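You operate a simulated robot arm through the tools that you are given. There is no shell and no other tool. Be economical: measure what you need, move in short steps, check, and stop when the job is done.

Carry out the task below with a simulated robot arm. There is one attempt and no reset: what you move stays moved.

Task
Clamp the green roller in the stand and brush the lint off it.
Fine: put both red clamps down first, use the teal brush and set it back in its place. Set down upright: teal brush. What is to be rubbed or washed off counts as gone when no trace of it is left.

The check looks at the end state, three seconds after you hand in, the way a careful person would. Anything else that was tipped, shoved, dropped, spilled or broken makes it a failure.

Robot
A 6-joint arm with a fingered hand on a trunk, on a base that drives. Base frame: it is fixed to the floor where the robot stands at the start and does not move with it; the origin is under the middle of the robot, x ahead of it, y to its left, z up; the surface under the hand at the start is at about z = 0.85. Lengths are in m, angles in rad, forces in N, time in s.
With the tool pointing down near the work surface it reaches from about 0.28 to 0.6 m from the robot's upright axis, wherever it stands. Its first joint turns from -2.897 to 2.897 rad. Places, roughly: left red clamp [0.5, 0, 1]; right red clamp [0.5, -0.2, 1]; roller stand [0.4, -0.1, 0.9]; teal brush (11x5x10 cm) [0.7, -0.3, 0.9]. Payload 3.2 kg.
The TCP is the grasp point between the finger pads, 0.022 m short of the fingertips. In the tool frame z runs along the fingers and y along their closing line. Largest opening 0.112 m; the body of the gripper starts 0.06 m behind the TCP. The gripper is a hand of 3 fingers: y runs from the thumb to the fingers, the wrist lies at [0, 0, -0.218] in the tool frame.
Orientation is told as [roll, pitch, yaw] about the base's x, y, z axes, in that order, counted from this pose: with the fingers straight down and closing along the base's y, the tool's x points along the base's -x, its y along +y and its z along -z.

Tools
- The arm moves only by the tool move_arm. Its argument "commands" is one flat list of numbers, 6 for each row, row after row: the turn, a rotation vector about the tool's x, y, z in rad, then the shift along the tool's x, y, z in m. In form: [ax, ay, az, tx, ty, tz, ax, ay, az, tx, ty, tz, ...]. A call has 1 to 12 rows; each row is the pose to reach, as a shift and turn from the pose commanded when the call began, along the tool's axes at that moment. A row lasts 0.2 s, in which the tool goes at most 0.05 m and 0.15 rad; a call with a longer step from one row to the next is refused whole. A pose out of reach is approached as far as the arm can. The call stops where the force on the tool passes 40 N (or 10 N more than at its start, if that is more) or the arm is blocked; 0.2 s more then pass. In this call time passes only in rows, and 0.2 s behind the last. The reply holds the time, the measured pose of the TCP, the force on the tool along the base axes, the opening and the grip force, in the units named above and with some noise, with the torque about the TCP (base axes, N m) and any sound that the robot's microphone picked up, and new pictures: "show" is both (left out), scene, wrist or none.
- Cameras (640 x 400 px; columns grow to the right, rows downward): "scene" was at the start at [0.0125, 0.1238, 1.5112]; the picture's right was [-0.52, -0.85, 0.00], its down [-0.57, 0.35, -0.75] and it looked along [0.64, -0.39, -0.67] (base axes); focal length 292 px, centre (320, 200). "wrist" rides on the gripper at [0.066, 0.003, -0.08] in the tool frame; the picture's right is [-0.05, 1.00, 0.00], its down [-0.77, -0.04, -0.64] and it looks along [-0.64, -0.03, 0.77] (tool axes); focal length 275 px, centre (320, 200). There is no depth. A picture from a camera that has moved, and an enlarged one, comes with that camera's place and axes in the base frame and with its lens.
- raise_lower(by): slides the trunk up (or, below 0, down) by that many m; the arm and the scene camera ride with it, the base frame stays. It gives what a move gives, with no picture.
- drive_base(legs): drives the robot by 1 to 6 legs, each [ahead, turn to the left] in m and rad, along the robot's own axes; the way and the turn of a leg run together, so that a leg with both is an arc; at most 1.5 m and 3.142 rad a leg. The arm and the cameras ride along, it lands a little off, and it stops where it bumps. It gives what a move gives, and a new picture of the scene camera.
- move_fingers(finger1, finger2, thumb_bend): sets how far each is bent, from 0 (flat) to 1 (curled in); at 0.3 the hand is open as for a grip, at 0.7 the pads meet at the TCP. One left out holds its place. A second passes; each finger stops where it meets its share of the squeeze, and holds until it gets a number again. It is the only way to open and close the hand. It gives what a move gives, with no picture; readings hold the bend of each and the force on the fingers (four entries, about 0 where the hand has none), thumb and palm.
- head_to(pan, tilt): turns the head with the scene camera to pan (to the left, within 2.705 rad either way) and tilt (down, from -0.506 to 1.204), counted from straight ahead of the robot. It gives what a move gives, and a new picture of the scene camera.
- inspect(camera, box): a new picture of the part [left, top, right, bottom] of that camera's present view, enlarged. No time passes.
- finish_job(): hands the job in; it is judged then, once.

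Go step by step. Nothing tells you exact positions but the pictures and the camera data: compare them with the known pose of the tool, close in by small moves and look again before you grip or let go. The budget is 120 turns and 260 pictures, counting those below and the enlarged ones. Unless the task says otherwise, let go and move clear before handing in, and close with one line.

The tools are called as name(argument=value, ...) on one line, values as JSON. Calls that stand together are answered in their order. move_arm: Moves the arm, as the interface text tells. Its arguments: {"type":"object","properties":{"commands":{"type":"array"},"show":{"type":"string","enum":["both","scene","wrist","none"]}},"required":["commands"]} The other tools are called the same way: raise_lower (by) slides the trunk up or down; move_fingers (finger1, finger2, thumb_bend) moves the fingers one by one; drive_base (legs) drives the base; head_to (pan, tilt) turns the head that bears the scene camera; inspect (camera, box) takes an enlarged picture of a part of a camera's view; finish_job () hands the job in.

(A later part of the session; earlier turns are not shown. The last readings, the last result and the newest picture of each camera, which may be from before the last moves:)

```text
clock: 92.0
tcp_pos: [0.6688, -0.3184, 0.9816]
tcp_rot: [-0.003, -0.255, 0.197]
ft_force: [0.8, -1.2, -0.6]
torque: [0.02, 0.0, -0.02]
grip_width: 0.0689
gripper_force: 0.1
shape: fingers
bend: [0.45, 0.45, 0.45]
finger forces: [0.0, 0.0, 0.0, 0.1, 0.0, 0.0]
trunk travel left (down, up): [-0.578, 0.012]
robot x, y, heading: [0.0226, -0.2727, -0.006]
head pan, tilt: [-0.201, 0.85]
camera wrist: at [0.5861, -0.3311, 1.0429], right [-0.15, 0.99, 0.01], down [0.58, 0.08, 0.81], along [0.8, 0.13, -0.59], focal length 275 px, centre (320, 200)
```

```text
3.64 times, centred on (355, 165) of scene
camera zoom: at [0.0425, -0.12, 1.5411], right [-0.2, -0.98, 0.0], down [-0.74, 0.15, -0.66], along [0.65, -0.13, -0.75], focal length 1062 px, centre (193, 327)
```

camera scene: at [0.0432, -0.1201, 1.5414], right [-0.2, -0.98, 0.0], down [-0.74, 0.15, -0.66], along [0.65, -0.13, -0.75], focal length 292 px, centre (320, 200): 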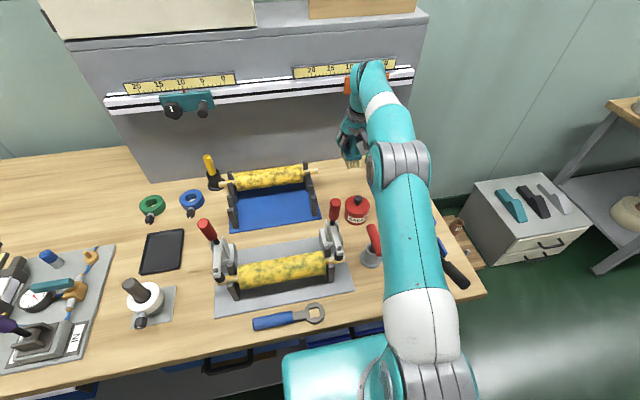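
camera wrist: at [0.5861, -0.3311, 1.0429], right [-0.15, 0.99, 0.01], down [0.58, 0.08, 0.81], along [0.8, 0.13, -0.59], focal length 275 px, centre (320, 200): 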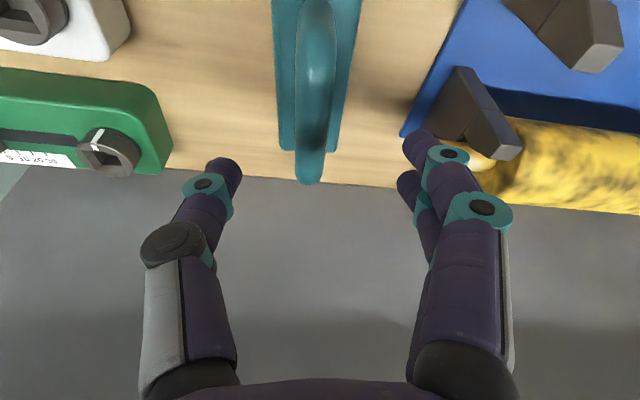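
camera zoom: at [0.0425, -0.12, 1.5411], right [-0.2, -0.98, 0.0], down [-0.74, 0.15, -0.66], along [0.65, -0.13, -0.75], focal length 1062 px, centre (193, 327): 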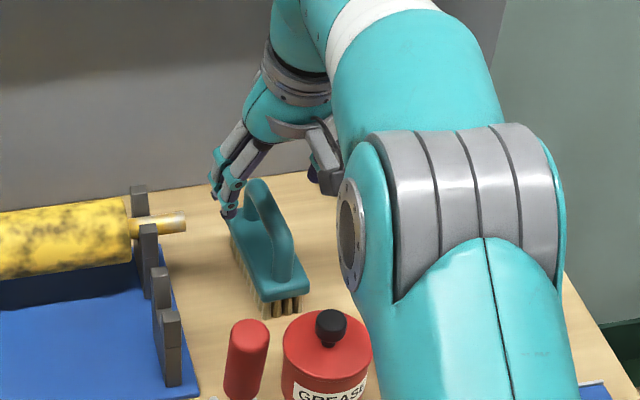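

The brush is upright and free at about (0.667, -0.321). I'll square the hand to it and lower to the handle centre.

move_arm(commands=[0.025, 0, 0.095, 0.004, 0, 0, 0.05, 0, 0.19, 0.009, -0.0011, -0.002, 0.05, 0, 0.19, 0.0142, -0.0011, 0.018, 0.05, 0, 0.19, 0.0194, -0.0011, 0.0369], show="wrist")

```text
clock: 93.0
tcp_pos: [0.66, -0.3198, 0.9412]
tcp_rot: [-0.003, -0.257, 0.001]
ft_force: [0.6, -0.1, -0.5]
torque: [0.02, 0.0, 0.01]
grip_width: 0.0688
gripper_force: 0.0
shape: fingers
bend: [0.45, 0.45, 0.45]
finger forces: [0.1, 0.1, 0.1, 0.0, 0.0, 0.0]
trunk travel left (down, up): [-0.578, 0.012]
robot x, y, heading: [0.0252, -0.2698, -0.004]
head pan, tilt: [-0.201, 0.85]
camera wrist: at [0.5769, -0.3163, 1.0019], right [0.04, 1.0, 0.01], down [0.58, -0.04, 0.81], along [0.81, -0.03, -0.58], focal length 275 px, centre (320, 200)
```

wrist: 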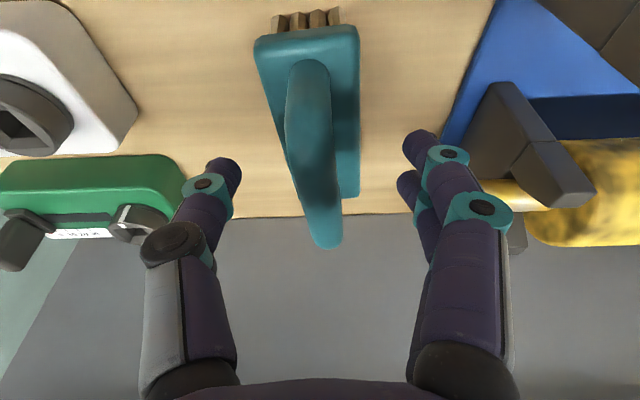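

The handle is centred between the fingers and the brush is yawed slightly. I'll adjust 0.08 rad and close with full squeeze.

move_arm(commands=[-0.02, 0, -0.077, 0.005, 0, 0.001], show="none")

move_fingers(finger1=0.8, finger2=0.8, thumb_bend=0.8)

inspect(camera="wrist", box=[160, 0, 480, 300])

```text
clock: 93.4
tcp_pos: [0.6552, -0.3201, 0.9378]
tcp_rot: [-0.002, -0.257, 0.081]
ft_force: [-0.4, 0.1, 0.1]
torque: [-0.02, 0.04, -0.01]
grip_width: 0.0689
gripper_force: 0.1
shape: fingers
bend: [0.45, 0.45, 0.45]
finger forces: [0.0, 0.0, 0.0, 0.0, 0.1, 0.0]
trunk travel left (down, up): [-0.578, 0.012]
robot x, y, heading: [0.0246, -0.2705, -0.007]
head pan, tilt: [-0.201, 0.85]
```

```text
clock: 94.4
tcp_pos: [0.6557, -0.3207, 0.9377]
tcp_rot: [-0.002, -0.259, 0.08]
ft_force: [0.7, 0.3, -0.9]
torque: [0.03, 0.01, 0.01]
grip_width: 0.0
gripper_force: 0.5
shape: fingers
bend: [0.78, 0.78, 0.75]
finger forces: [0.0, 0.0, 0.0, 0.0, 0.7, 0.1]
trunk travel left (down, up): [-0.578, 0.012]
robot x, y, heading: [0.0239, -0.2731, -0.0]
head pan, tilt: [-0.201, 0.85]
```

```text
1.33 times, centred on (320, 150) of wrist
camera zoom: at [0.5714, -0.3233, 0.9987], right [-0.04, 1.0, 0.01], down [0.58, 0.01, 0.81], along [0.81, 0.03, -0.58], focal length 367 px, centre (320, 267)
```

zoom: 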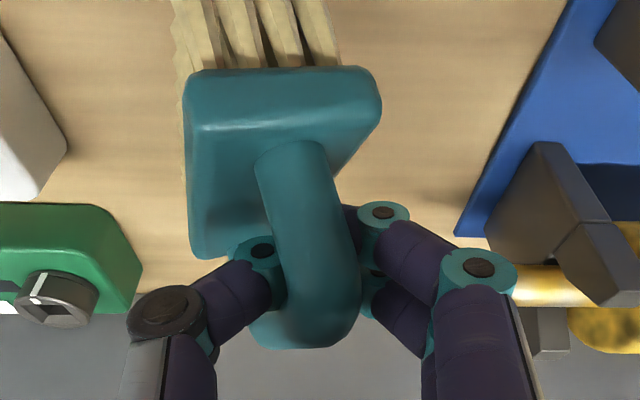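

The fingers slid under the round bar and lifted the brush slightly, so the bar sits higher than I assumed, near z≈0.95. I'll open gently and let it settle.

move_fingers(finger1=0.7, finger2=0.7, thumb_bend=0.7)

inspect(camera="wrist", box=[160, 0, 480, 300])

inspect(camera="scene", box=[290, 110, 420, 220])

```text
clock: 95.4
tcp_pos: [0.6558, -0.3209, 0.9385]
tcp_rot: [-0.003, -0.259, 0.081]
ft_force: [0.2, -0.1, -0.7]
torque: [-0.01, 0.02, -0.02]
grip_width: 0.0033
gripper_force: 1.1
shape: fingers
bend: [0.7, 0.69, 0.7]
finger forces: [0.2, 0.9, 0.0, 0.1, 0.8, 0.1]
trunk travel left (down, up): [-0.578, 0.012]
robot x, y, heading: [0.0227, -0.2686, -0.004]
head pan, tilt: [-0.201, 0.85]
```

```text
1.33 times, centred on (320, 150) of wrist
camera zoom: at [0.5715, -0.3233, 0.9986], right [-0.04, 1.0, 0.01], down [0.58, 0.01, 0.81], along [0.81, 0.03, -0.58], focal length 367 px, centre (320, 267)
```

zoom: 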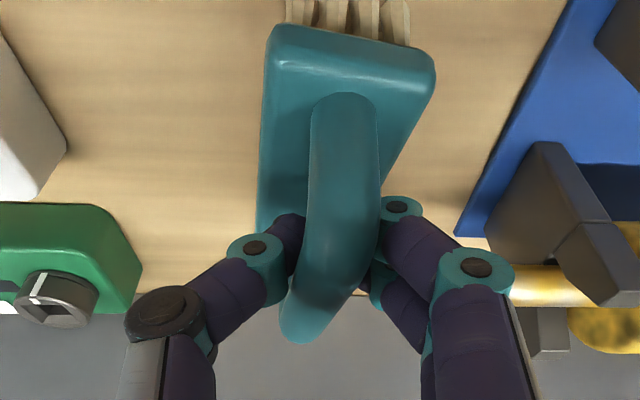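

```text
3.64 times, centred on (355, 165) of scene
camera zoom: at [0.0425, -0.12, 1.5413], right [-0.2, -0.98, 0.0], down [-0.74, 0.15, -0.66], along [0.65, -0.13, -0.75], focal length 1062 px, centre (193, 327)
```

zoom: 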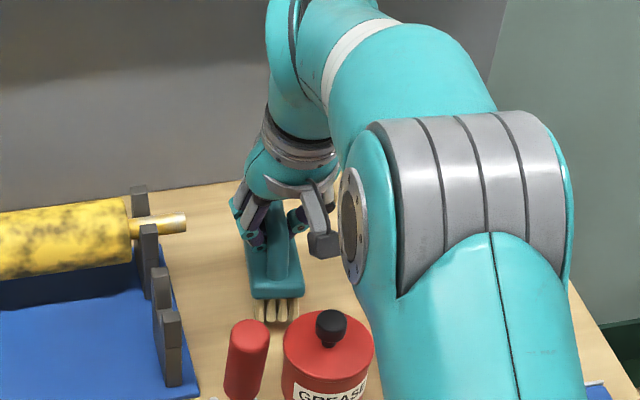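

It is still upright. I'll open fully to 0.45 and look again.

move_fingers(finger1=0.45, finger2=0.45, thumb_bend=0.45)

inspect(camera="wrist", box=[160, 0, 480, 300])

inspect(camera="scene", box=[290, 110, 420, 220])

```text
clock: 96.4
tcp_pos: [0.655, -0.3208, 0.9386]
tcp_rot: [-0.001, -0.258, 0.079]
ft_force: [0.6, 0.3, 0.1]
torque: [-0.01, 0.01, -0.02]
grip_width: 0.0688
gripper_force: 0.0
shape: fingers
bend: [0.45, 0.45, 0.45]
finger forces: [0.0, 0.0, 0.0, 0.0, 0.0, 0.0]
trunk travel left (down, up): [-0.578, 0.012]
robot x, y, heading: [0.0213, -0.2696, -0.003]
head pan, tilt: [-0.201, 0.85]
```

```text
1.33 times, centred on (320, 150) of wrist
camera zoom: at [0.5714, -0.3233, 0.9987], right [-0.04, 1.0, 0.01], down [0.58, 0.01, 0.81], along [0.81, 0.03, -0.58], focal length 367 px, centre (320, 267)
```

zoom: 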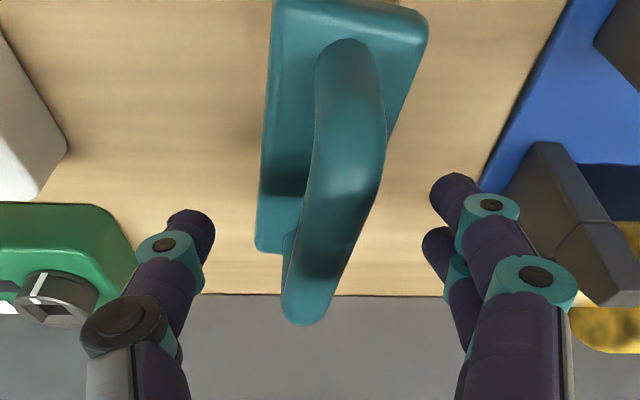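

```text
3.64 times, centred on (355, 165) of scene
camera zoom: at [0.0424, -0.12, 1.5413], right [-0.2, -0.98, 0.0], down [-0.74, 0.15, -0.66], along [0.65, -0.13, -0.75], focal length 1062 px, centre (193, 327)
```

zoom: 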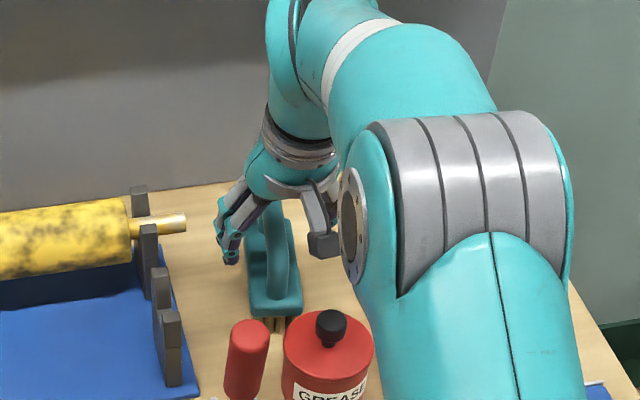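

The brush is upright, now at centre (0.635, -0.322) with yaw≈-0.09. I'll re-grip with TCP at z≈0.955, slightly above the bar centre so the squeeze presses it down.

move_arm(commands=[0.02, 0, 0.08, 0.003, 0, -0.02, 0.043, 0, 0.164, 0.0152, 0.0006, -0.021], show="wrist")

move_fingers(finger1=0.66, finger2=0.66, thumb_bend=0.66)

inspect(camera="wrist", box=[160, 0, 480, 300])

```text
clock: 97.0
tcp_pos: [0.6365, -0.3206, 0.9536]
tcp_rot: [0.001, -0.259, -0.089]
ft_force: [-0.2, 0.1, -0.1]
torque: [-0.01, 0.01, 0.01]
grip_width: 0.0691
gripper_force: 0.1
shape: fingers
bend: [0.45, 0.45, 0.45]
finger forces: [0.0, 0.0, 0.1, 0.0, 0.0, 0.0]
trunk travel left (down, up): [-0.578, 0.012]
robot x, y, heading: [0.0238, -0.2731, -0.004]
head pan, tilt: [-0.201, 0.85]
camera wrist: at [0.5536, -0.3087, 1.0144], right [0.13, 0.99, 0.01], down [0.58, -0.09, 0.81], along [0.81, -0.1, -0.58], focal length 275 px, centre (320, 200)
```

wrist: 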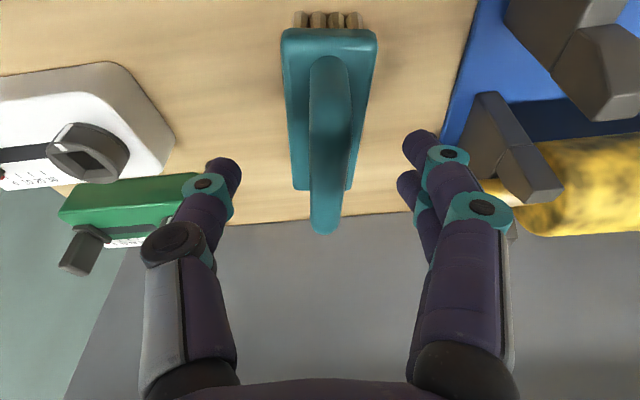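

```text
clock: 98.0
tcp_pos: [0.6367, -0.3209, 0.9539]
tcp_rot: [-0.002, -0.258, -0.089]
ft_force: [0.2, 0.7, 0.2]
torque: [-0.01, -0.01, 0.0]
grip_width: 0.0129
gripper_force: 0.3
shape: fingers
bend: [0.65, 0.66, 0.66]
finger forces: [0.5, 0.1, 0.0, 0.0, 0.1, 0.0]
trunk travel left (down, up): [-0.578, 0.012]
robot x, y, heading: [0.0215, -0.2673, -0.003]
head pan, tilt: [-0.201, 0.85]
```

```text
1.33 times, centred on (320, 150) of wrist
camera zoom: at [0.5538, -0.3089, 1.0142], right [0.13, 0.99, 0.01], down [0.58, -0.09, 0.81], along [0.81, -0.1, -0.58], focal length 367 px, centre (320, 267)
```

zoom: 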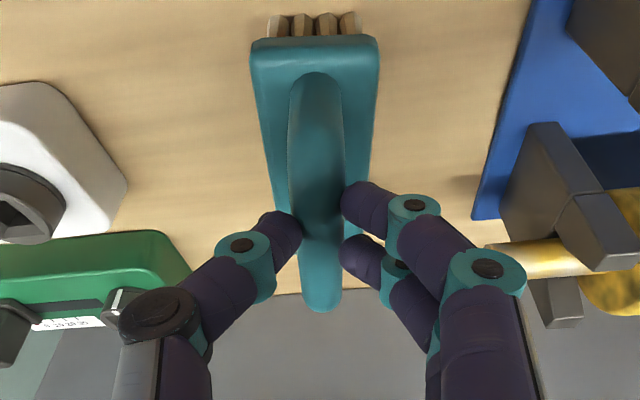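

The fingertips meet the bar sides but a bit toward the far end. I'll ease open, shift 12 mm nearer, and squeeze.

move_fingers(finger1=0.58, finger2=0.58, thumb_bend=0.58)

move_arm(commands=[0, 0, 0, 0.0125, 0, -0.0015], show="none")

move_fingers(finger1=0.8, finger2=0.8, thumb_bend=0.8)

inspect(camera="wrist", box=[160, 0, 480, 300])

```text
clock: 99.0
tcp_pos: [0.6383, -0.3208, 0.9549]
tcp_rot: [-0.002, -0.258, -0.089]
ft_force: [-0.2, 0.7, -0.1]
torque: [0.0, 0.02, 0.02]
grip_width: 0.0349
gripper_force: 0.1
shape: fingers
bend: [0.57, 0.57, 0.57]
finger forces: [0.0, 0.0, 0.1, 0.0, 0.1, 0.0]
trunk travel left (down, up): [-0.578, 0.012]
robot x, y, heading: [0.0271, -0.2742, 0.001]
head pan, tilt: [-0.201, 0.85]
```

```text
clock: 99.4
tcp_pos: [0.6251, -0.3176, 0.9514]
tcp_rot: [-0.001, -0.258, -0.089]
ft_force: [-0.7, 0.1, 0.5]
torque: [0.02, 0.0, 0.01]
grip_width: 0.0346
gripper_force: 0.0
shape: fingers
bend: [0.57, 0.57, 0.57]
finger forces: [0.1, 0.1, 0.0, 0.0, 0.1, 0.1]
trunk travel left (down, up): [-0.578, 0.012]
robot x, y, heading: [0.0229, -0.2749, 0.003]
head pan, tilt: [-0.201, 0.85]
```

```text
clock: 100.4
tcp_pos: [0.6253, -0.3189, 0.9511]
tcp_rot: [-0.002, -0.259, -0.088]
ft_force: [0.0, -0.5, 0.5]
torque: [0.01, 0.0, -0.01]
grip_width: 0.0
gripper_force: 0.1
shape: fingers
bend: [0.79, 0.78, 0.75]
finger forces: [0.0, 0.0, 0.0, 0.1, 0.0, 0.1]
trunk travel left (down, up): [-0.578, 0.012]
robot x, y, heading: [0.0257, -0.2713, -0.002]
head pan, tilt: [-0.201, 0.85]
```

```text
1.33 times, centred on (320, 150) of wrist
camera zoom: at [0.5411, -0.3073, 1.0114], right [0.13, 0.99, 0.01], down [0.58, -0.09, 0.81], along [0.81, -0.1, -0.58], focal length 367 px, centre (320, 267)
```

zoom: 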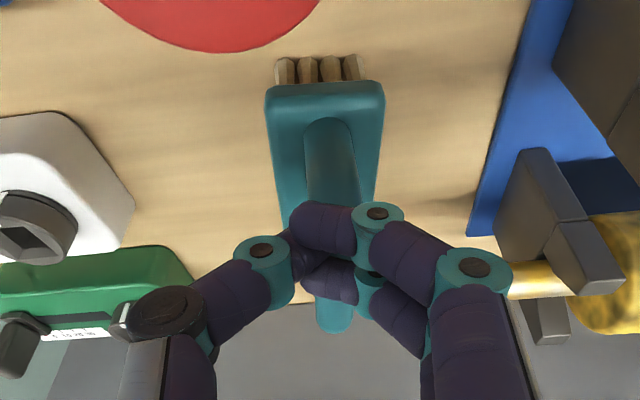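

The fingers passed above the bar, so its centre must be near z≈0.944 and it's thin. The brush is now within untilted reach, so I'll straighten the tool for an even grip.

move_arm(commands=[0, 0, 0, -0.0102, 0, -0.0387, 0, 0.129, 0, -0.013, 0.0015, -0.0387, 0, 0.258, 0, -0.0178, 0.0027, -0.0367], show="none")

move_fingers(finger1=0.5, finger2=0.5, thumb_bend=0.5)

inspect(camera="wrist", box=[160, 0, 480, 300])

inspect(camera="scene", box=[290, 110, 420, 220])

```text
clock: 101.2
tcp_pos: [0.6331, -0.3183, 0.992]
tcp_rot: [-0.008, -0.021, -0.081]
ft_force: [0.5, 0.7, 0.5]
torque: [0.03, 0.02, -0.02]
grip_width: 0.0003
gripper_force: 0.2
shape: fingers
bend: [0.79, 0.78, 0.75]
finger forces: [0.1, 0.1, 0.0, 0.1, 0.1, 0.0]
trunk travel left (down, up): [-0.578, 0.012]
robot x, y, heading: [0.0242, -0.273, 0.002]
head pan, tilt: [-0.201, 0.85]
```

```text
clock: 102.2
tcp_pos: [0.6321, -0.3194, 0.9933]
tcp_rot: [-0.007, -0.026, -0.084]
ft_force: [0.3, -0.1, -0.4]
torque: [0.02, 0.0, 0.01]
grip_width: 0.0545
gripper_force: 0.2
shape: fingers
bend: [0.5, 0.5, 0.5]
finger forces: [0.0, 0.0, 0.0, 0.0, 0.0, 0.0]
trunk travel left (down, up): [-0.578, 0.012]
robot x, y, heading: [0.0271, -0.2727, -0.003]
head pan, tilt: [-0.201, 0.85]
```

```text
1.33 times, centred on (320, 150) of wrist
camera zoom: at [0.5656, -0.3089, 1.0714], right [0.13, 0.99, -0.01], down [0.75, -0.1, 0.65], along [0.65, -0.09, -0.76], focal length 367 px, centre (320, 267)
```

zoom: 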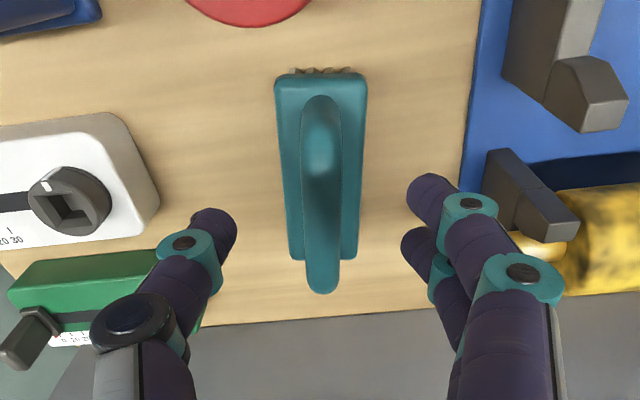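

```text
3.64 times, centred on (355, 165) of scene
camera zoom: at [0.0424, -0.12, 1.5413], right [-0.2, -0.98, 0.0], down [-0.74, 0.15, -0.66], along [0.65, -0.13, -0.75], focal length 1062 px, centre (193, 327)
```

zoom: 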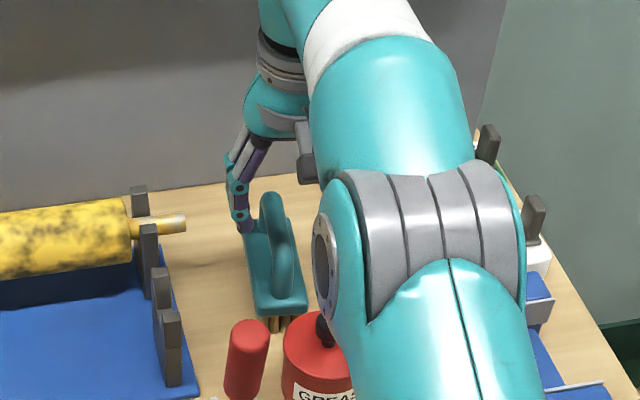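

I'll lower with the vertical tool onto the handle's apex, TCP at (0.652, -0.320, 0.945), and close lightly first.

move_arm(commands=[0, 0.012, 0, -0.01, 0.0003, 0.024, 0, 0.022, 0, -0.019, 0.0007, 0.0485], show="none")

move_fingers(finger1=0.68, finger2=0.68, thumb_bend=0.68)

inspect(camera="wrist", box=[160, 0, 480, 300])

```text
clock: 102.8
tcp_pos: [0.6363, -0.3132, 0.9414]
tcp_rot: [0.0, 0.022, -0.089]
ft_force: [-0.9, 0.0, -0.1]
torque: [0.02, 0.03, 0.03]
grip_width: 0.0546
gripper_force: 0.0
shape: fingers
bend: [0.5, 0.5, 0.5]
finger forces: [0.0, 0.0, 0.0, 0.0, 0.1, 0.0]
out of reach, approached as far as the arm can: row 1, 2
trunk travel left (down, up): [-0.578, 0.012]
robot x, y, heading: [0.0279, -0.2728, -0.005]
head pan, tilt: [-0.201, 0.85]
```

```text
clock: 103.8
tcp_pos: [0.6348, -0.3144, 0.9421]
tcp_rot: [-0.003, 0.023, -0.089]
ft_force: [-0.3, -0.3, 0.8]
torque: [-0.03, 0.02, 0.0]
grip_width: 0.0146
gripper_force: 3.2
shape: fingers
bend: [0.65, 0.65, 0.66]
finger forces: [1.9, 1.4, 0.0, 0.1, 3.4, 0.0]
trunk travel left (down, up): [-0.578, 0.012]
robot x, y, heading: [0.0236, -0.2667, -0.004]
head pan, tilt: [-0.201, 0.85]
```

```text
1.33 times, centred on (320, 150) of wrist
camera zoom: at [0.5716, -0.3044, 1.0232], right [0.14, 0.99, 0.0], down [0.78, -0.11, 0.62], along [0.61, -0.09, -0.79], focal length 367 px, centre (320, 267)
```

zoom: 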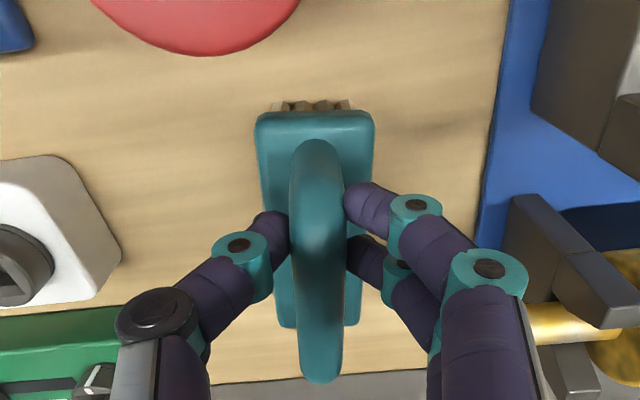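

Balanced contact on the bar's full 15 mm thickness. I'll squeeze more, in stages.

move_fingers(finger1=0.73, finger2=0.73, thumb_bend=0.74)

move_fingers(finger1=0.8, finger2=0.8, thumb_bend=0.81)

inspect(camera="wrist", box=[160, 0, 480, 300])

```text
clock: 104.8
tcp_pos: [0.6353, -0.3144, 0.9425]
tcp_rot: [-0.003, 0.023, -0.091]
ft_force: [-0.6, -0.6, -0.9]
torque: [0.03, 0.0, -0.05]
grip_width: 0.0135
gripper_force: 10.5
shape: fingers
bend: [0.7, 0.7, 0.67]
finger forces: [5.8, 4.9, 0.0, 0.0, 9.9, 0.0]
trunk travel left (down, up): [-0.578, 0.012]
robot x, y, heading: [0.022, -0.2714, -0.004]
head pan, tilt: [-0.201, 0.85]
```

```text
clock: 105.8
tcp_pos: [0.6355, -0.3137, 0.9415]
tcp_rot: [-0.001, 0.023, -0.09]
ft_force: [-0.1, -0.1, -0.2]
torque: [0.01, 0.07, 0.0]
grip_width: 0.0121
gripper_force: 21.0
shape: fingers
bend: [0.75, 0.75, 0.67]
finger forces: [11.7, 9.4, 0.0, 0.0, 19.1, 0.1]
trunk travel left (down, up): [-0.578, 0.012]
robot x, y, heading: [0.0217, -0.2739, -0.004]
head pan, tilt: [-0.201, 0.85]
```

```text
1.33 times, centred on (320, 150) of wrist
camera zoom: at [0.5717, -0.3044, 1.0232], right [0.14, 0.99, 0.0], down [0.78, -0.11, 0.62], along [0.61, -0.09, -0.79], focal length 367 px, centre (320, 267)
```

zoom: 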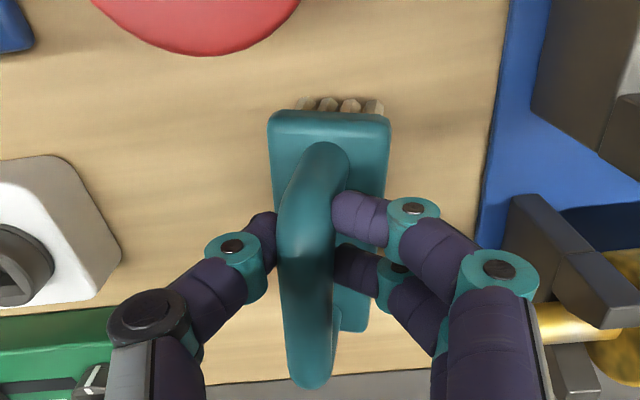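

The grip is now 21 N. I'll lift gently while tilting the hand outward again to stay away from the arm's straight limit.

move_arm(commands=[0, 0, 0, 0.004, 0, -0.01, 0, -0.02, 0, 0.01, 0, -0.03, 0, -0.04, 0, 0.02, 0, -0.05], show="wrist")

```text
clock: 106.6
tcp_pos: [0.6142, -0.3144, 0.9927]
tcp_rot: [0.0, -0.018, -0.088]
ft_force: [-0.8, 0.3, -1.3]
torque: [0.02, 0.04, -0.02]
grip_width: 0.0125
gripper_force: 19.6
shape: fingers
bend: [0.76, 0.75, 0.67]
finger forces: [11.8, 9.4, 0.0, 0.0, 19.1, 0.0]
trunk travel left (down, up): [-0.578, 0.012]
robot x, y, heading: [0.0228, -0.2706, -0.004]
head pan, tilt: [-0.201, 0.85]
camera wrist: at [0.5479, -0.3038, 1.072], right [0.14, 0.99, 0.0], down [0.75, -0.1, 0.65], along [0.64, -0.09, -0.76], focal length 275 px, centre (320, 200)
```

wrist: 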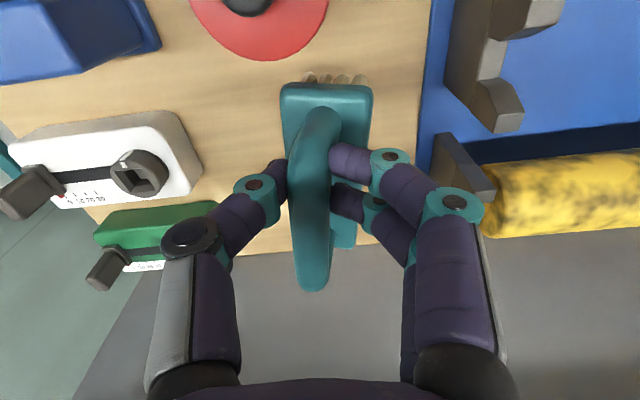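

Lifted and moving freely. I'll rise over the can and go back to x≈0.35.

move_arm(commands=[0, 0, 0, 0.003, -0.0003, -0.03, 0, 0, 0, 0.008, -0.0007, -0.06, 0, 0, 0, 0.0394, -0.0085, -0.085, 0, 0, 0, 0.0838, -0.0174, -0.097, 0, 0, 0, 0.1282, -0.0264, -0.1, 0, 0, 0, 0.1725, -0.0353, -0.1, 0, 0, 0, 0.2174, -0.0393, -0.1, 0, 0, 0, 0.2622, -0.0432, -0.1], show="both")

```text
clock: 108.4
tcp_pos: [0.3482, -0.3381, 1.088]
tcp_rot: [-0.002, -0.02, -0.09]
ft_force: [-0.3, 0.0, -1.2]
torque: [0.0, 0.04, 0.02]
grip_width: 0.0122
gripper_force: 19.7
shape: fingers
bend: [0.76, 0.75, 0.67]
finger forces: [12.2, 8.9, 0.0, 0.0, 19.0, 0.1]
trunk travel left (down, up): [-0.578, 0.012]
robot x, y, heading: [0.0258, -0.2732, -0.004]
head pan, tilt: [-0.201, 0.85]
camera scene: at [0.0413, -0.1199, 1.5413], right [-0.2, -0.98, 0.0], down [-0.74, 0.15, -0.66], along [0.65, -0.13, -0.75], focal length 292 px, centre (320, 200)
camera wrist: at [0.2814, -0.327, 1.1669], right [0.13, 0.99, 0.0], down [0.75, -0.1, 0.65], along [0.65, -0.09, -0.76], focal length 275 px, centre (320, 200)
```

scene: 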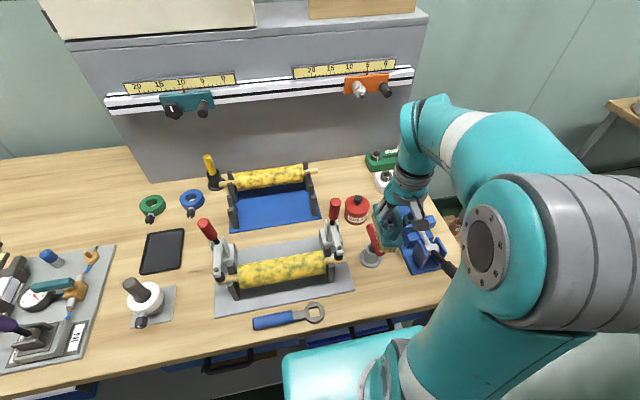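
wrist: 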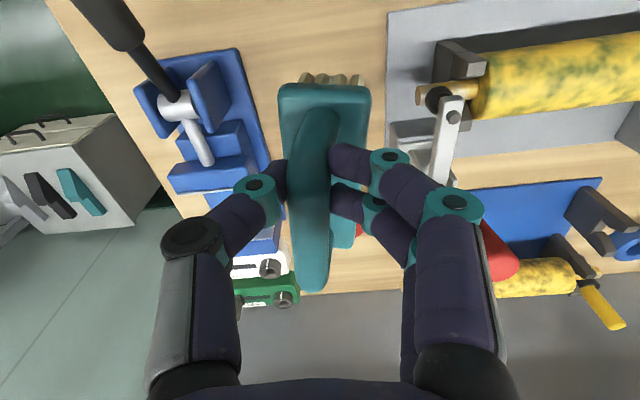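

Held firmly. Now I'll rotate the brush a quarter turn so its length lies along the roller, moving over the roller while raised.

move_arm(commands=[0, 0, 0, 0, 0, -0.025, 0, 0, 0.1345, 0.0019, 0.0216, -0.025, 0, 0, 0.269, 0.0038, 0.0432, -0.025, 0, 0, 0.4035, 0.0057, 0.0648, -0.025, 0, 0, 0.538, 0.0076, 0.0864, -0.025, 0, 0, 0.6725, 0.0095, 0.108, -0.025, 0, 0, 0.807, 0.0114, 0.1296, -0.025, 0, 0, 0.9415, 0.0133, 0.1512, -0.025, 0, 0, 1.076, 0.0152, 0.1728, -0.025, 0, 0, 1.2105, 0.0171, 0.1944, -0.025, 0, 0, 1.345, 0.019, 0.216, -0.025, 0, 0, 1.48, 0.021, 0.237, -0.025], show="both")

inspect(camera="scene", box=[190, 170, 380, 310])

```text
clock: 111.0
tcp_pos: [0.3482, -0.0919, 1.1134]
tcp_rot: [0.018, -0.002, -1.571]
ft_force: [0.6, 0.0, -1.5]
torque: [0.03, 0.0, -0.01]
grip_width: 0.0117
gripper_force: 20.0
shape: fingers
bend: [0.76, 0.75, 0.67]
finger forces: [12.1, 8.5, 0.0, 0.0, 18.7, 0.1]
trunk travel left (down, up): [-0.578, 0.012]
robot x, y, heading: [0.0244, -0.2692, -0.003]
head pan, tilt: [-0.201, 0.85]
camera scene: at [0.0425, -0.1195, 1.5413], right [-0.2, -0.98, 0.0], down [-0.74, 0.15, -0.66], along [0.65, -0.13, -0.75], focal length 292 px, centre (320, 200)
camera wrist: at [0.3504, -0.0254, 1.193], right [1.0, -0.05, 0.02], down [-0.05, -0.77, 0.64], along [-0.02, -0.64, -0.77], focal length 275 px, centre (320, 200)
```

scene: 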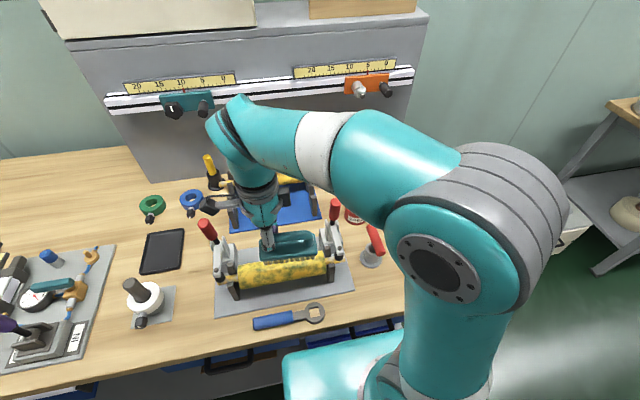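
wrist: 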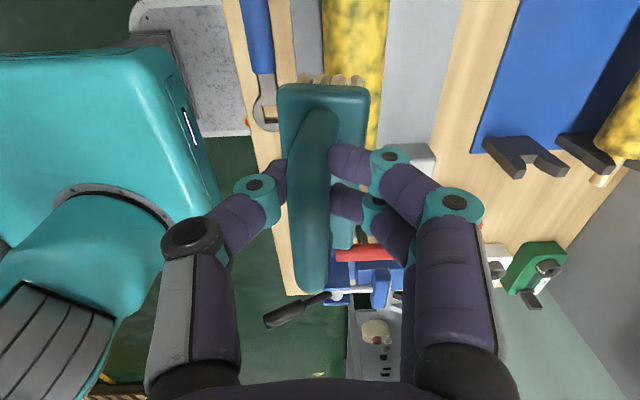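

```text
2.86 times, centred on (285, 240) of scene
camera zoom: at [0.0425, -0.1195, 1.5413], right [-0.2, -0.98, 0.0], down [-0.74, 0.15, -0.66], along [0.65, -0.13, -0.75], focal length 835 px, centre (420, 86)
```

zoom: 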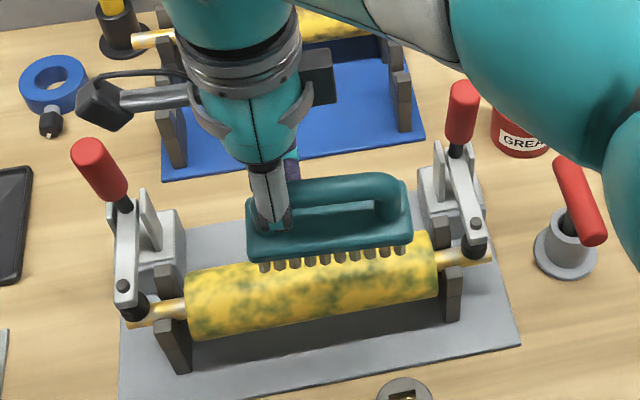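

The brush is level and parallel to the roller, covering y≈-0.066 to -0.174 with the TCP at -0.092. I'll align over the right half and lower.

move_arm(commands=[0, 0, 0, -0.012, 0.018, 0, 0, 0, 0, -0.023, 0.036, 0, 0, 0, 0, -0.023, 0.036, 0.035, 0, 0, 0, -0.023, 0.036, 0.06, 0, 0, 0, -0.023, 0.036, 0.07], show="none")

inspect(camera="scene", box=[190, 170, 380, 310])

```text
clock: 112.2
tcp_pos: [0.3869, -0.118, 1.0437]
tcp_rot: [0.018, -0.002, -1.568]
ft_force: [-0.3, -0.9, -2.0]
torque: [0.07, 0.02, 0.0]
grip_width: 0.0116
gripper_force: 19.5
shape: fingers
bend: [0.76, 0.76, 0.67]
finger forces: [12.0, 8.5, 0.1, 0.0, 18.6, 0.0]
trunk travel left (down, up): [-0.578, 0.012]
robot x, y, heading: [0.0226, -0.2728, -0.004]
head pan, tilt: [-0.201, 0.85]
```

```text
2.86 times, centred on (285, 240) of scene
camera zoom: at [0.0424, -0.1199, 1.5413], right [-0.2, -0.98, 0.0], down [-0.74, 0.15, -0.66], along [0.65, -0.13, -0.75], focal length 835 px, centre (420, 86)
```

zoom: 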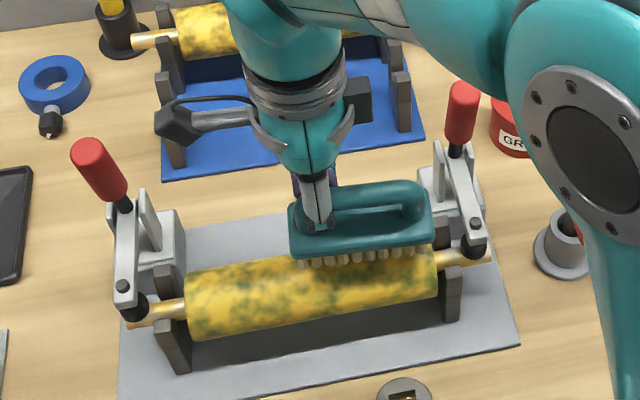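

Nearly touching and well placed. I'll lower to light contact and do a first stroke along +y.

move_arm(commands=[0, 0, 0, 0, 0, 0.004, 0, 0, 0, 0, 0, 0.008, 0, 0, 0, 0, 0, 0.012], show="none")

move_arm(commands=[0, 0, 0, 0.015, 0, 0, 0, 0, 0, 0.03, 0, 0, 0, 0, 0, 0.045, 0, 0, 0, 0, 0, 0.06, 0, 0, 0, 0, 0, 0.075, 0, 0, 0, 0, 0, 0.095, 0, 0], show="none")

inspect(camera="scene", box=[190, 170, 380, 310])

```text
clock: 113.0
tcp_pos: [0.3871, -0.119, 1.0319]
tcp_rot: [0.018, -0.002, -1.569]
ft_force: [0.5, -0.5, -1.5]
torque: [0.04, -0.01, 0.0]
grip_width: 0.0117
gripper_force: 19.2
shape: fingers
bend: [0.76, 0.76, 0.67]
finger forces: [12.0, 8.3, 0.1, 0.0, 18.7, 0.1]
trunk travel left (down, up): [-0.578, 0.012]
robot x, y, heading: [0.024, -0.2722, -0.0]
head pan, tilt: [-0.201, 0.85]
```

```text
clock: 114.4
tcp_pos: [0.3841, -0.0229, 1.0323]
tcp_rot: [0.017, -0.004, -1.568]
ft_force: [0.4, -0.9, -1.9]
torque: [0.07, 0.01, 0.01]
grip_width: 0.0117
gripper_force: 19.9
shape: fingers
bend: [0.76, 0.76, 0.67]
finger forces: [12.0, 8.4, 0.0, 0.0, 18.6, 0.0]
trunk travel left (down, up): [-0.578, 0.012]
robot x, y, heading: [0.0259, -0.2714, -0.004]
head pan, tilt: [-0.201, 0.85]
```

```text
2.86 times, centred on (285, 240) of scene
camera zoom: at [0.0424, -0.1194, 1.5413], right [-0.2, -0.98, 0.0], down [-0.74, 0.15, -0.66], along [0.65, -0.13, -0.75], focal length 835 px, centre (420, 86)
```

zoom: 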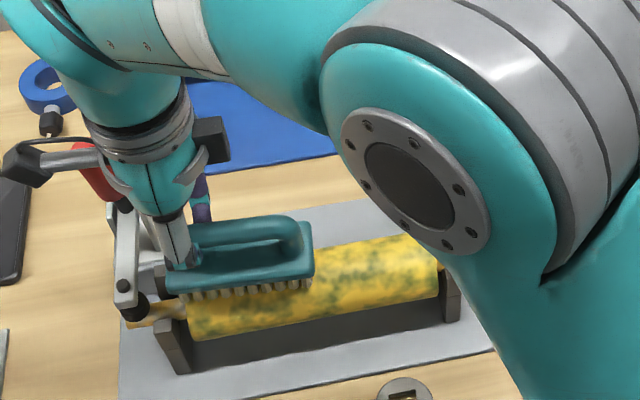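

No contact yet at z 1.032. I'll go lower in small steps here.

move_arm(commands=[0, 0, 0, 0, 0, 0.003, 0, 0, 0, 0, 0, 0.006, 0, 0, 0, 0, 0, 0.008], show="none")

```text
clock: 115.2
tcp_pos: [0.3848, -0.024, 1.0243]
tcp_rot: [0.021, 0.0, -1.569]
ft_force: [1.0, 1.0, 16.2]
torque: [0.13, -0.04, 0.0]
grip_width: 0.0102
gripper_force: 21.8
shape: fingers
bend: [0.78, 0.77, 0.69]
finger forces: [17.4, 6.6, 0.1, 0.1, 19.1, 0.1]
trunk travel left (down, up): [-0.578, 0.012]
robot x, y, heading: [0.022, -0.2705, -0.004]
head pan, tilt: [-0.201, 0.85]
```

Contact, but 18 N is too firm. I'll ease up 3 mm and stroke toward -y and back.

move_arm(commands=[0, 0, 0, 0, 0, -0.003, 0, 0, 0, -0.015, 0, -0.003, 0, 0, 0, -0.03, 0, -0.003, 0, 0, 0, -0.045, 0, -0.003, 0, 0, 0, -0.06, 0, -0.003, 0, 0, 0, -0.075, 0, -0.003, 0, 0, 0, -0.095, 0, -0.003], show="none")

inspect(camera="scene", box=[190, 170, 380, 310])

```text
clock: 116.8
tcp_pos: [0.3854, -0.1191, 1.0263]
tcp_rot: [0.016, -0.003, -1.568]
ft_force: [0.5, -0.6, -1.3]
torque: [0.06, -0.04, -0.02]
grip_width: 0.0104
gripper_force: 18.1
shape: fingers
bend: [0.77, 0.76, 0.69]
finger forces: [11.5, 7.4, 0.1, 0.1, 17.8, 0.0]
trunk travel left (down, up): [-0.578, 0.012]
robot x, y, heading: [0.0256, -0.2751, -0.005]
head pan, tilt: [-0.201, 0.85]
```

```text
2.86 times, centred on (285, 240) of scene
camera zoom: at [0.0424, -0.1202, 1.5414], right [-0.2, -0.98, 0.0], down [-0.74, 0.15, -0.66], along [0.65, -0.13, -0.75], focal length 835 px, centre (420, 86)
```

zoom: 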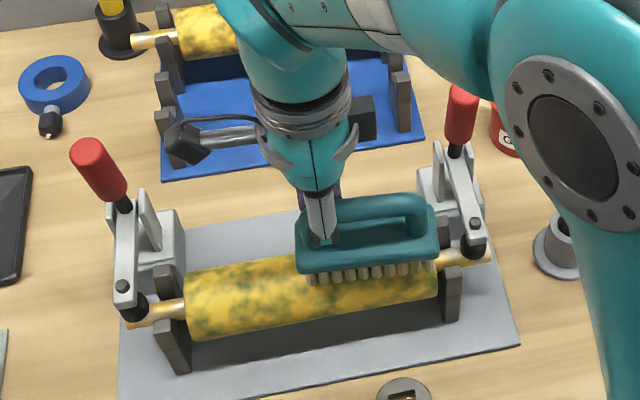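

No visible change, and contact was lost when I eased up. I'll press again to moderate force and stroke +y while monitoring.

move_arm(commands=[0, 0, 0, 0, 0, 0.002, 0, 0, 0, 0, 0, 0.004], show="none")

move_arm(commands=[0, 0, 0, 0.015, 0, 0.0005, 0, 0, 0, 0.03, 0, 0.0005, 0, 0, 0, 0.045, 0, 0.0005], show="none")

move_arm(commands=[0, 0, 0, 0.015, 0, 0, 0, 0, 0, 0.03, 0, 0, 0, 0, 0, 0.05, 0, 0], show="none")

inspect(camera="scene", box=[190, 170, 380, 310])

```text
clock: 117.4
tcp_pos: [0.3845, -0.119, 1.0239]
tcp_rot: [0.018, -0.002, -1.568]
ft_force: [0.0, -2.8, 8.1]
torque: [0.05, 0.02, -0.02]
grip_width: 0.0102
gripper_force: 19.2
shape: fingers
bend: [0.78, 0.77, 0.69]
finger forces: [13.4, 6.7, 0.1, 0.0, 18.6, 0.0]
trunk travel left (down, up): [-0.578, 0.012]
robot x, y, heading: [0.0265, -0.2716, -0.005]
head pan, tilt: [-0.201, 0.85]
```

```text
clock: 118.2
tcp_pos: [0.3855, -0.0752, 1.0232]
tcp_rot: [0.016, -0.003, -1.568]
ft_force: [0.3, -1.7, -0.4]
torque: [-0.01, 0.01, 0.01]
grip_width: 0.0091
gripper_force: 15.8
shape: fingers
bend: [0.75, 0.78, 0.72]
finger forces: [12.6, 3.7, 0.1, 0.0, 15.8, 0.0]
trunk travel left (down, up): [-0.578, 0.012]
robot x, y, heading: [0.0229, -0.2721, -0.006]
head pan, tilt: [-0.201, 0.85]
```

```text
clock: 119.0
tcp_pos: [0.3857, -0.0241, 1.0222]
tcp_rot: [0.017, -0.003, -1.569]
ft_force: [0.4, -0.5, 0.2]
torque: [-0.04, -0.01, 0.01]
grip_width: 0.0085
gripper_force: 15.3
shape: fingers
bend: [0.75, 0.78, 0.72]
finger forces: [12.5, 3.0, 0.0, 0.0, 15.7, 0.1]
trunk travel left (down, up): [-0.578, 0.012]
robot x, y, heading: [0.022, -0.2713, -0.007]
head pan, tilt: [-0.201, 0.85]
```

```text
2.86 times, centred on (285, 240) of scene
camera zoom: at [0.0423, -0.1197, 1.5413], right [-0.2, -0.98, 0.0], down [-0.74, 0.15, -0.66], along [0.65, -0.13, -0.75], focal length 835 px, centre (420, 86)
```

zoom: 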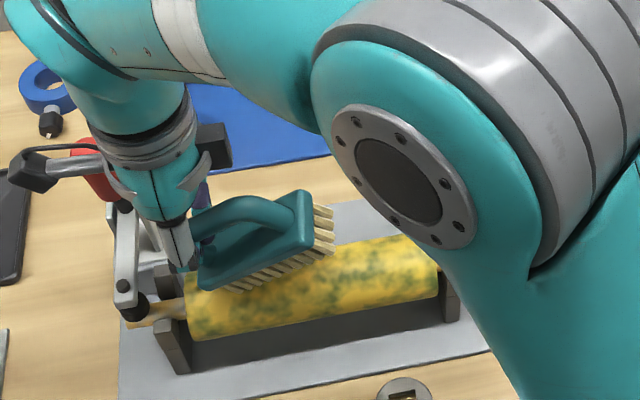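

The drag pitched the brush about the pinch, so the handle grip is too weak for brushing. Gripping the brush's wide head with the handle against the palm would be far stiffer. I'll lift off, look at the roller, and go re-grip.

move_arm(commands=[0, 0, 0, 0, 0, -0.04, 0, 0, 0, 0, 0, -0.08, 0, 0, 0, 0, -0.035, -0.095, 0, 0, -0.13, -0.02, -0.04, -0.095, 0, 0, -0.26, -0.04, -0.04, -0.095, 0, 0, -0.39, -0.07, -0.04, -0.095, 0, 0, -0.52, -0.105, -0.04, -0.095, 0, 0, -0.65, -0.14, -0.04, -0.095, 0, 0, -0.78, -0.18, -0.04, -0.095, 0, 0, -0.91, -0.22, -0.04, -0.095, 0, 0, -1.04, -0.26, -0.04, -0.095, 0, 0, -1.17, -0.3, -0.04, -0.095], show="both")

inspect(camera="scene", box=[200, 200, 360, 310])

```text
clock: 121.6
tcp_pos: [0.3444, -0.3238, 1.1175]
tcp_rot: [0.005, -0.018, -0.399]
ft_force: [0.4, 0.1, -1.5]
torque: [0.02, 0.04, -0.02]
grip_width: 0.0075
gripper_force: 15.5
shape: fingers
bend: [0.75, 0.77, 0.73]
finger forces: [11.2, 5.0, 0.0, 0.0, 14.2, 0.0]
trunk travel left (down, up): [-0.578, 0.012]
robot x, y, heading: [0.0256, -0.2704, 0.0]
head pan, tilt: [-0.201, 0.85]
camera scene: at [0.0425, -0.1206, 1.5414], right [-0.2, -0.98, 0.0], down [-0.74, 0.15, -0.66], along [0.65, -0.13, -0.75], focal length 292 px, centre (320, 200)
camera wrist: at [0.2828, -0.2939, 1.1965], right [0.43, 0.9, 0.01], down [0.69, -0.33, 0.65], along [0.59, -0.28, -0.76], focal length 275 px, centre (320, 200)
```

scene: 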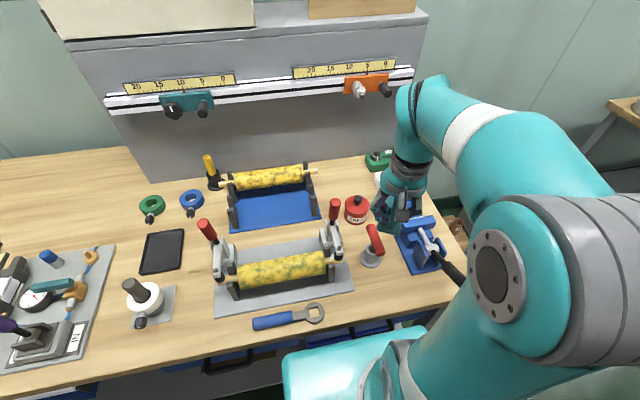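
wrist: 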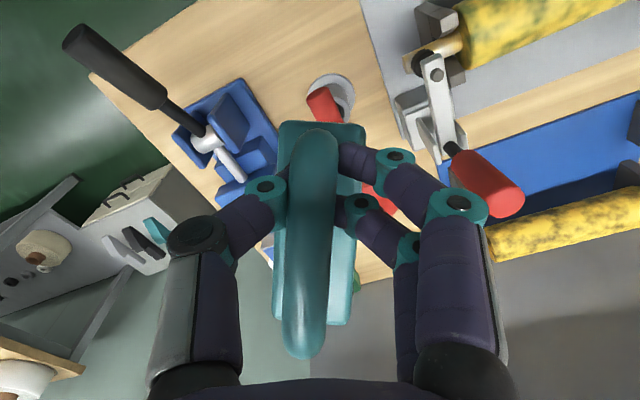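

```text
3.64 times, centred on (280, 255) of scene
camera zoom: at [0.0425, -0.1206, 1.5414], right [-0.2, -0.98, 0.0], down [-0.74, 0.15, -0.66], along [0.65, -0.13, -0.75], focal length 1062 px, centre (466, 0)
```

zoom: 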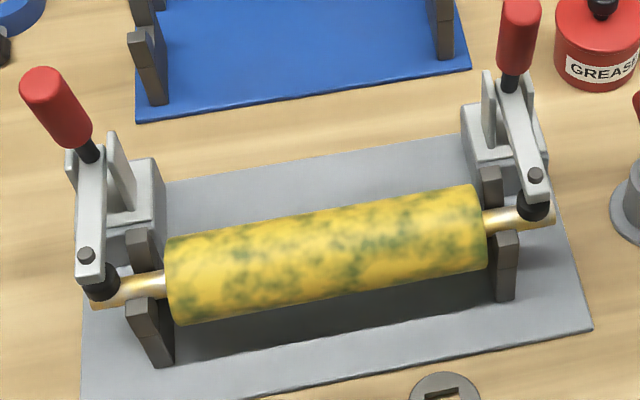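

The lint looks a bit thinner along the top, so contact does help. I'll take the brush back to its area to re-grip it by the head.

move_arm(commands=[0, 0, -0.1, -0.0414, 0.0175, 0.005, 0, 0, -0.2, -0.0837, 0.0332, 0.01, 0, 0, -0.31, -0.1255, 0.0498, 0.015, 0, 0, -0.31, -0.167, 0.0673, 0.02, 0, 0, -0.31, -0.1992, 0.0809, 0.03, 0, 0, -0.31, -0.2222, 0.0906, 0.06, 0, 0, -0.31, -0.2406, 0.0984, 0.09, 0, 0, -0.31, -0.2544, 0.1042, 0.115], show="wrist")

inspect(camera="scene", box=[290, 110, 420, 220])

```text
clock: 123.4
tcp_pos: [0.6194, -0.327, 1.0068]
tcp_rot: [-0.002, -0.018, -0.089]
ft_force: [-0.6, -0.2, -1.4]
torque: [0.01, 0.04, 0.01]
grip_width: 0.0074
gripper_force: 15.1
shape: fingers
bend: [0.75, 0.77, 0.73]
finger forces: [11.0, 5.0, 0.0, 0.0, 14.3, 0.0]
trunk travel left (down, up): [-0.578, 0.012]
robot x, y, heading: [0.0221, -0.2724, -0.007]
head pan, tilt: [-0.201, 0.85]
camera wrist: at [0.5518, -0.3167, 1.085], right [0.13, 0.99, 0.0], down [0.75, -0.1, 0.65], along [0.64, -0.09, -0.76], focal length 275 px, centre (320, 200)
```

wrist: 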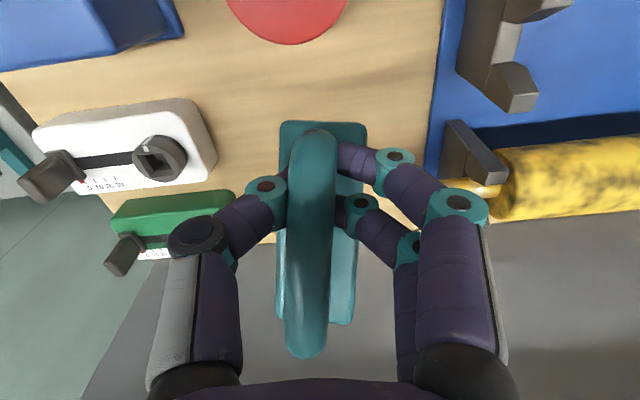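

```text
3.64 times, centred on (355, 165) of scene
camera zoom: at [0.043, -0.1201, 1.5414], right [-0.2, -0.98, 0.0], down [-0.74, 0.15, -0.66], along [0.65, -0.13, -0.75], focal length 1062 px, centre (193, 327)
```

zoom: 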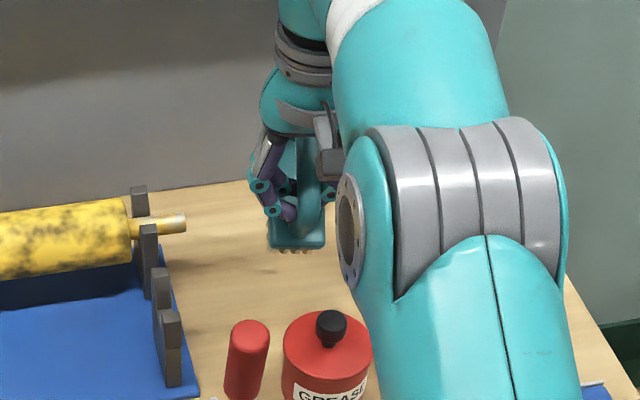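

The brush's near end hangs low. I'll lower until it touches and let the table press it level.

move_arm(commands=[0, 0, 0, 0, 0, 0.03, 0, 0, 0, 0, 0, 0.04, 0, 0, 0, 0, 0, 0.048, 0, 0, 0, 0, 0, 0.054, 0, 0, 0, 0, 0, 0.06], show="wrist")

inspect(camera="scene", box=[290, 110, 420, 220])

```text
clock: 124.6
tcp_pos: [0.6226, -0.3267, 0.9469]
tcp_rot: [-0.003, -0.018, -0.09]
ft_force: [0.4, 0.6, -1.3]
torque: [0.0, 0.05, 0.01]
grip_width: 0.0072
gripper_force: 15.3
shape: fingers
bend: [0.75, 0.78, 0.73]
finger forces: [10.8, 4.8, 0.1, 0.0, 14.3, 0.0]
trunk travel left (down, up): [-0.578, 0.012]
robot x, y, heading: [0.0203, -0.2689, -0.001]
head pan, tilt: [-0.201, 0.85]
camera wrist: at [0.5562, -0.3171, 1.0258], right [0.14, 0.99, 0.0], down [0.75, -0.1, 0.65], along [0.64, -0.09, -0.76], focal length 275 px, centre (320, 200)
```

wrist: 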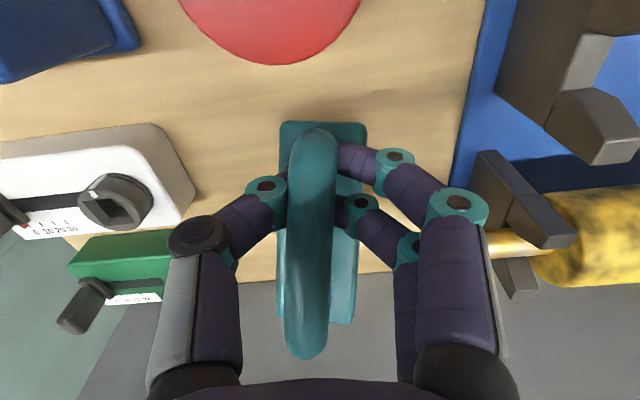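

```text
3.64 times, centred on (355, 165) of scene
camera zoom: at [0.0426, -0.1201, 1.5414], right [-0.2, -0.98, 0.0], down [-0.74, 0.15, -0.66], along [0.65, -0.13, -0.75], focal length 1062 px, centre (193, 327)
```

zoom: 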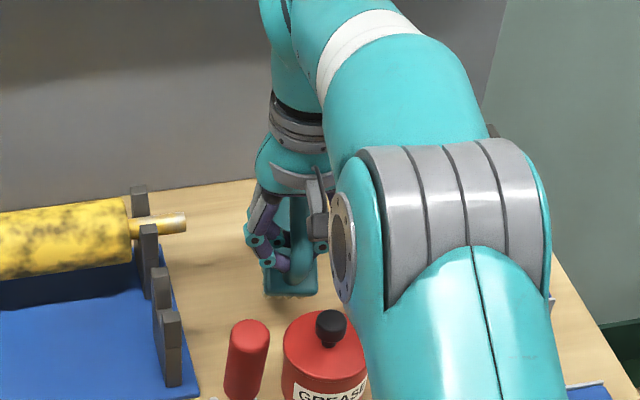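

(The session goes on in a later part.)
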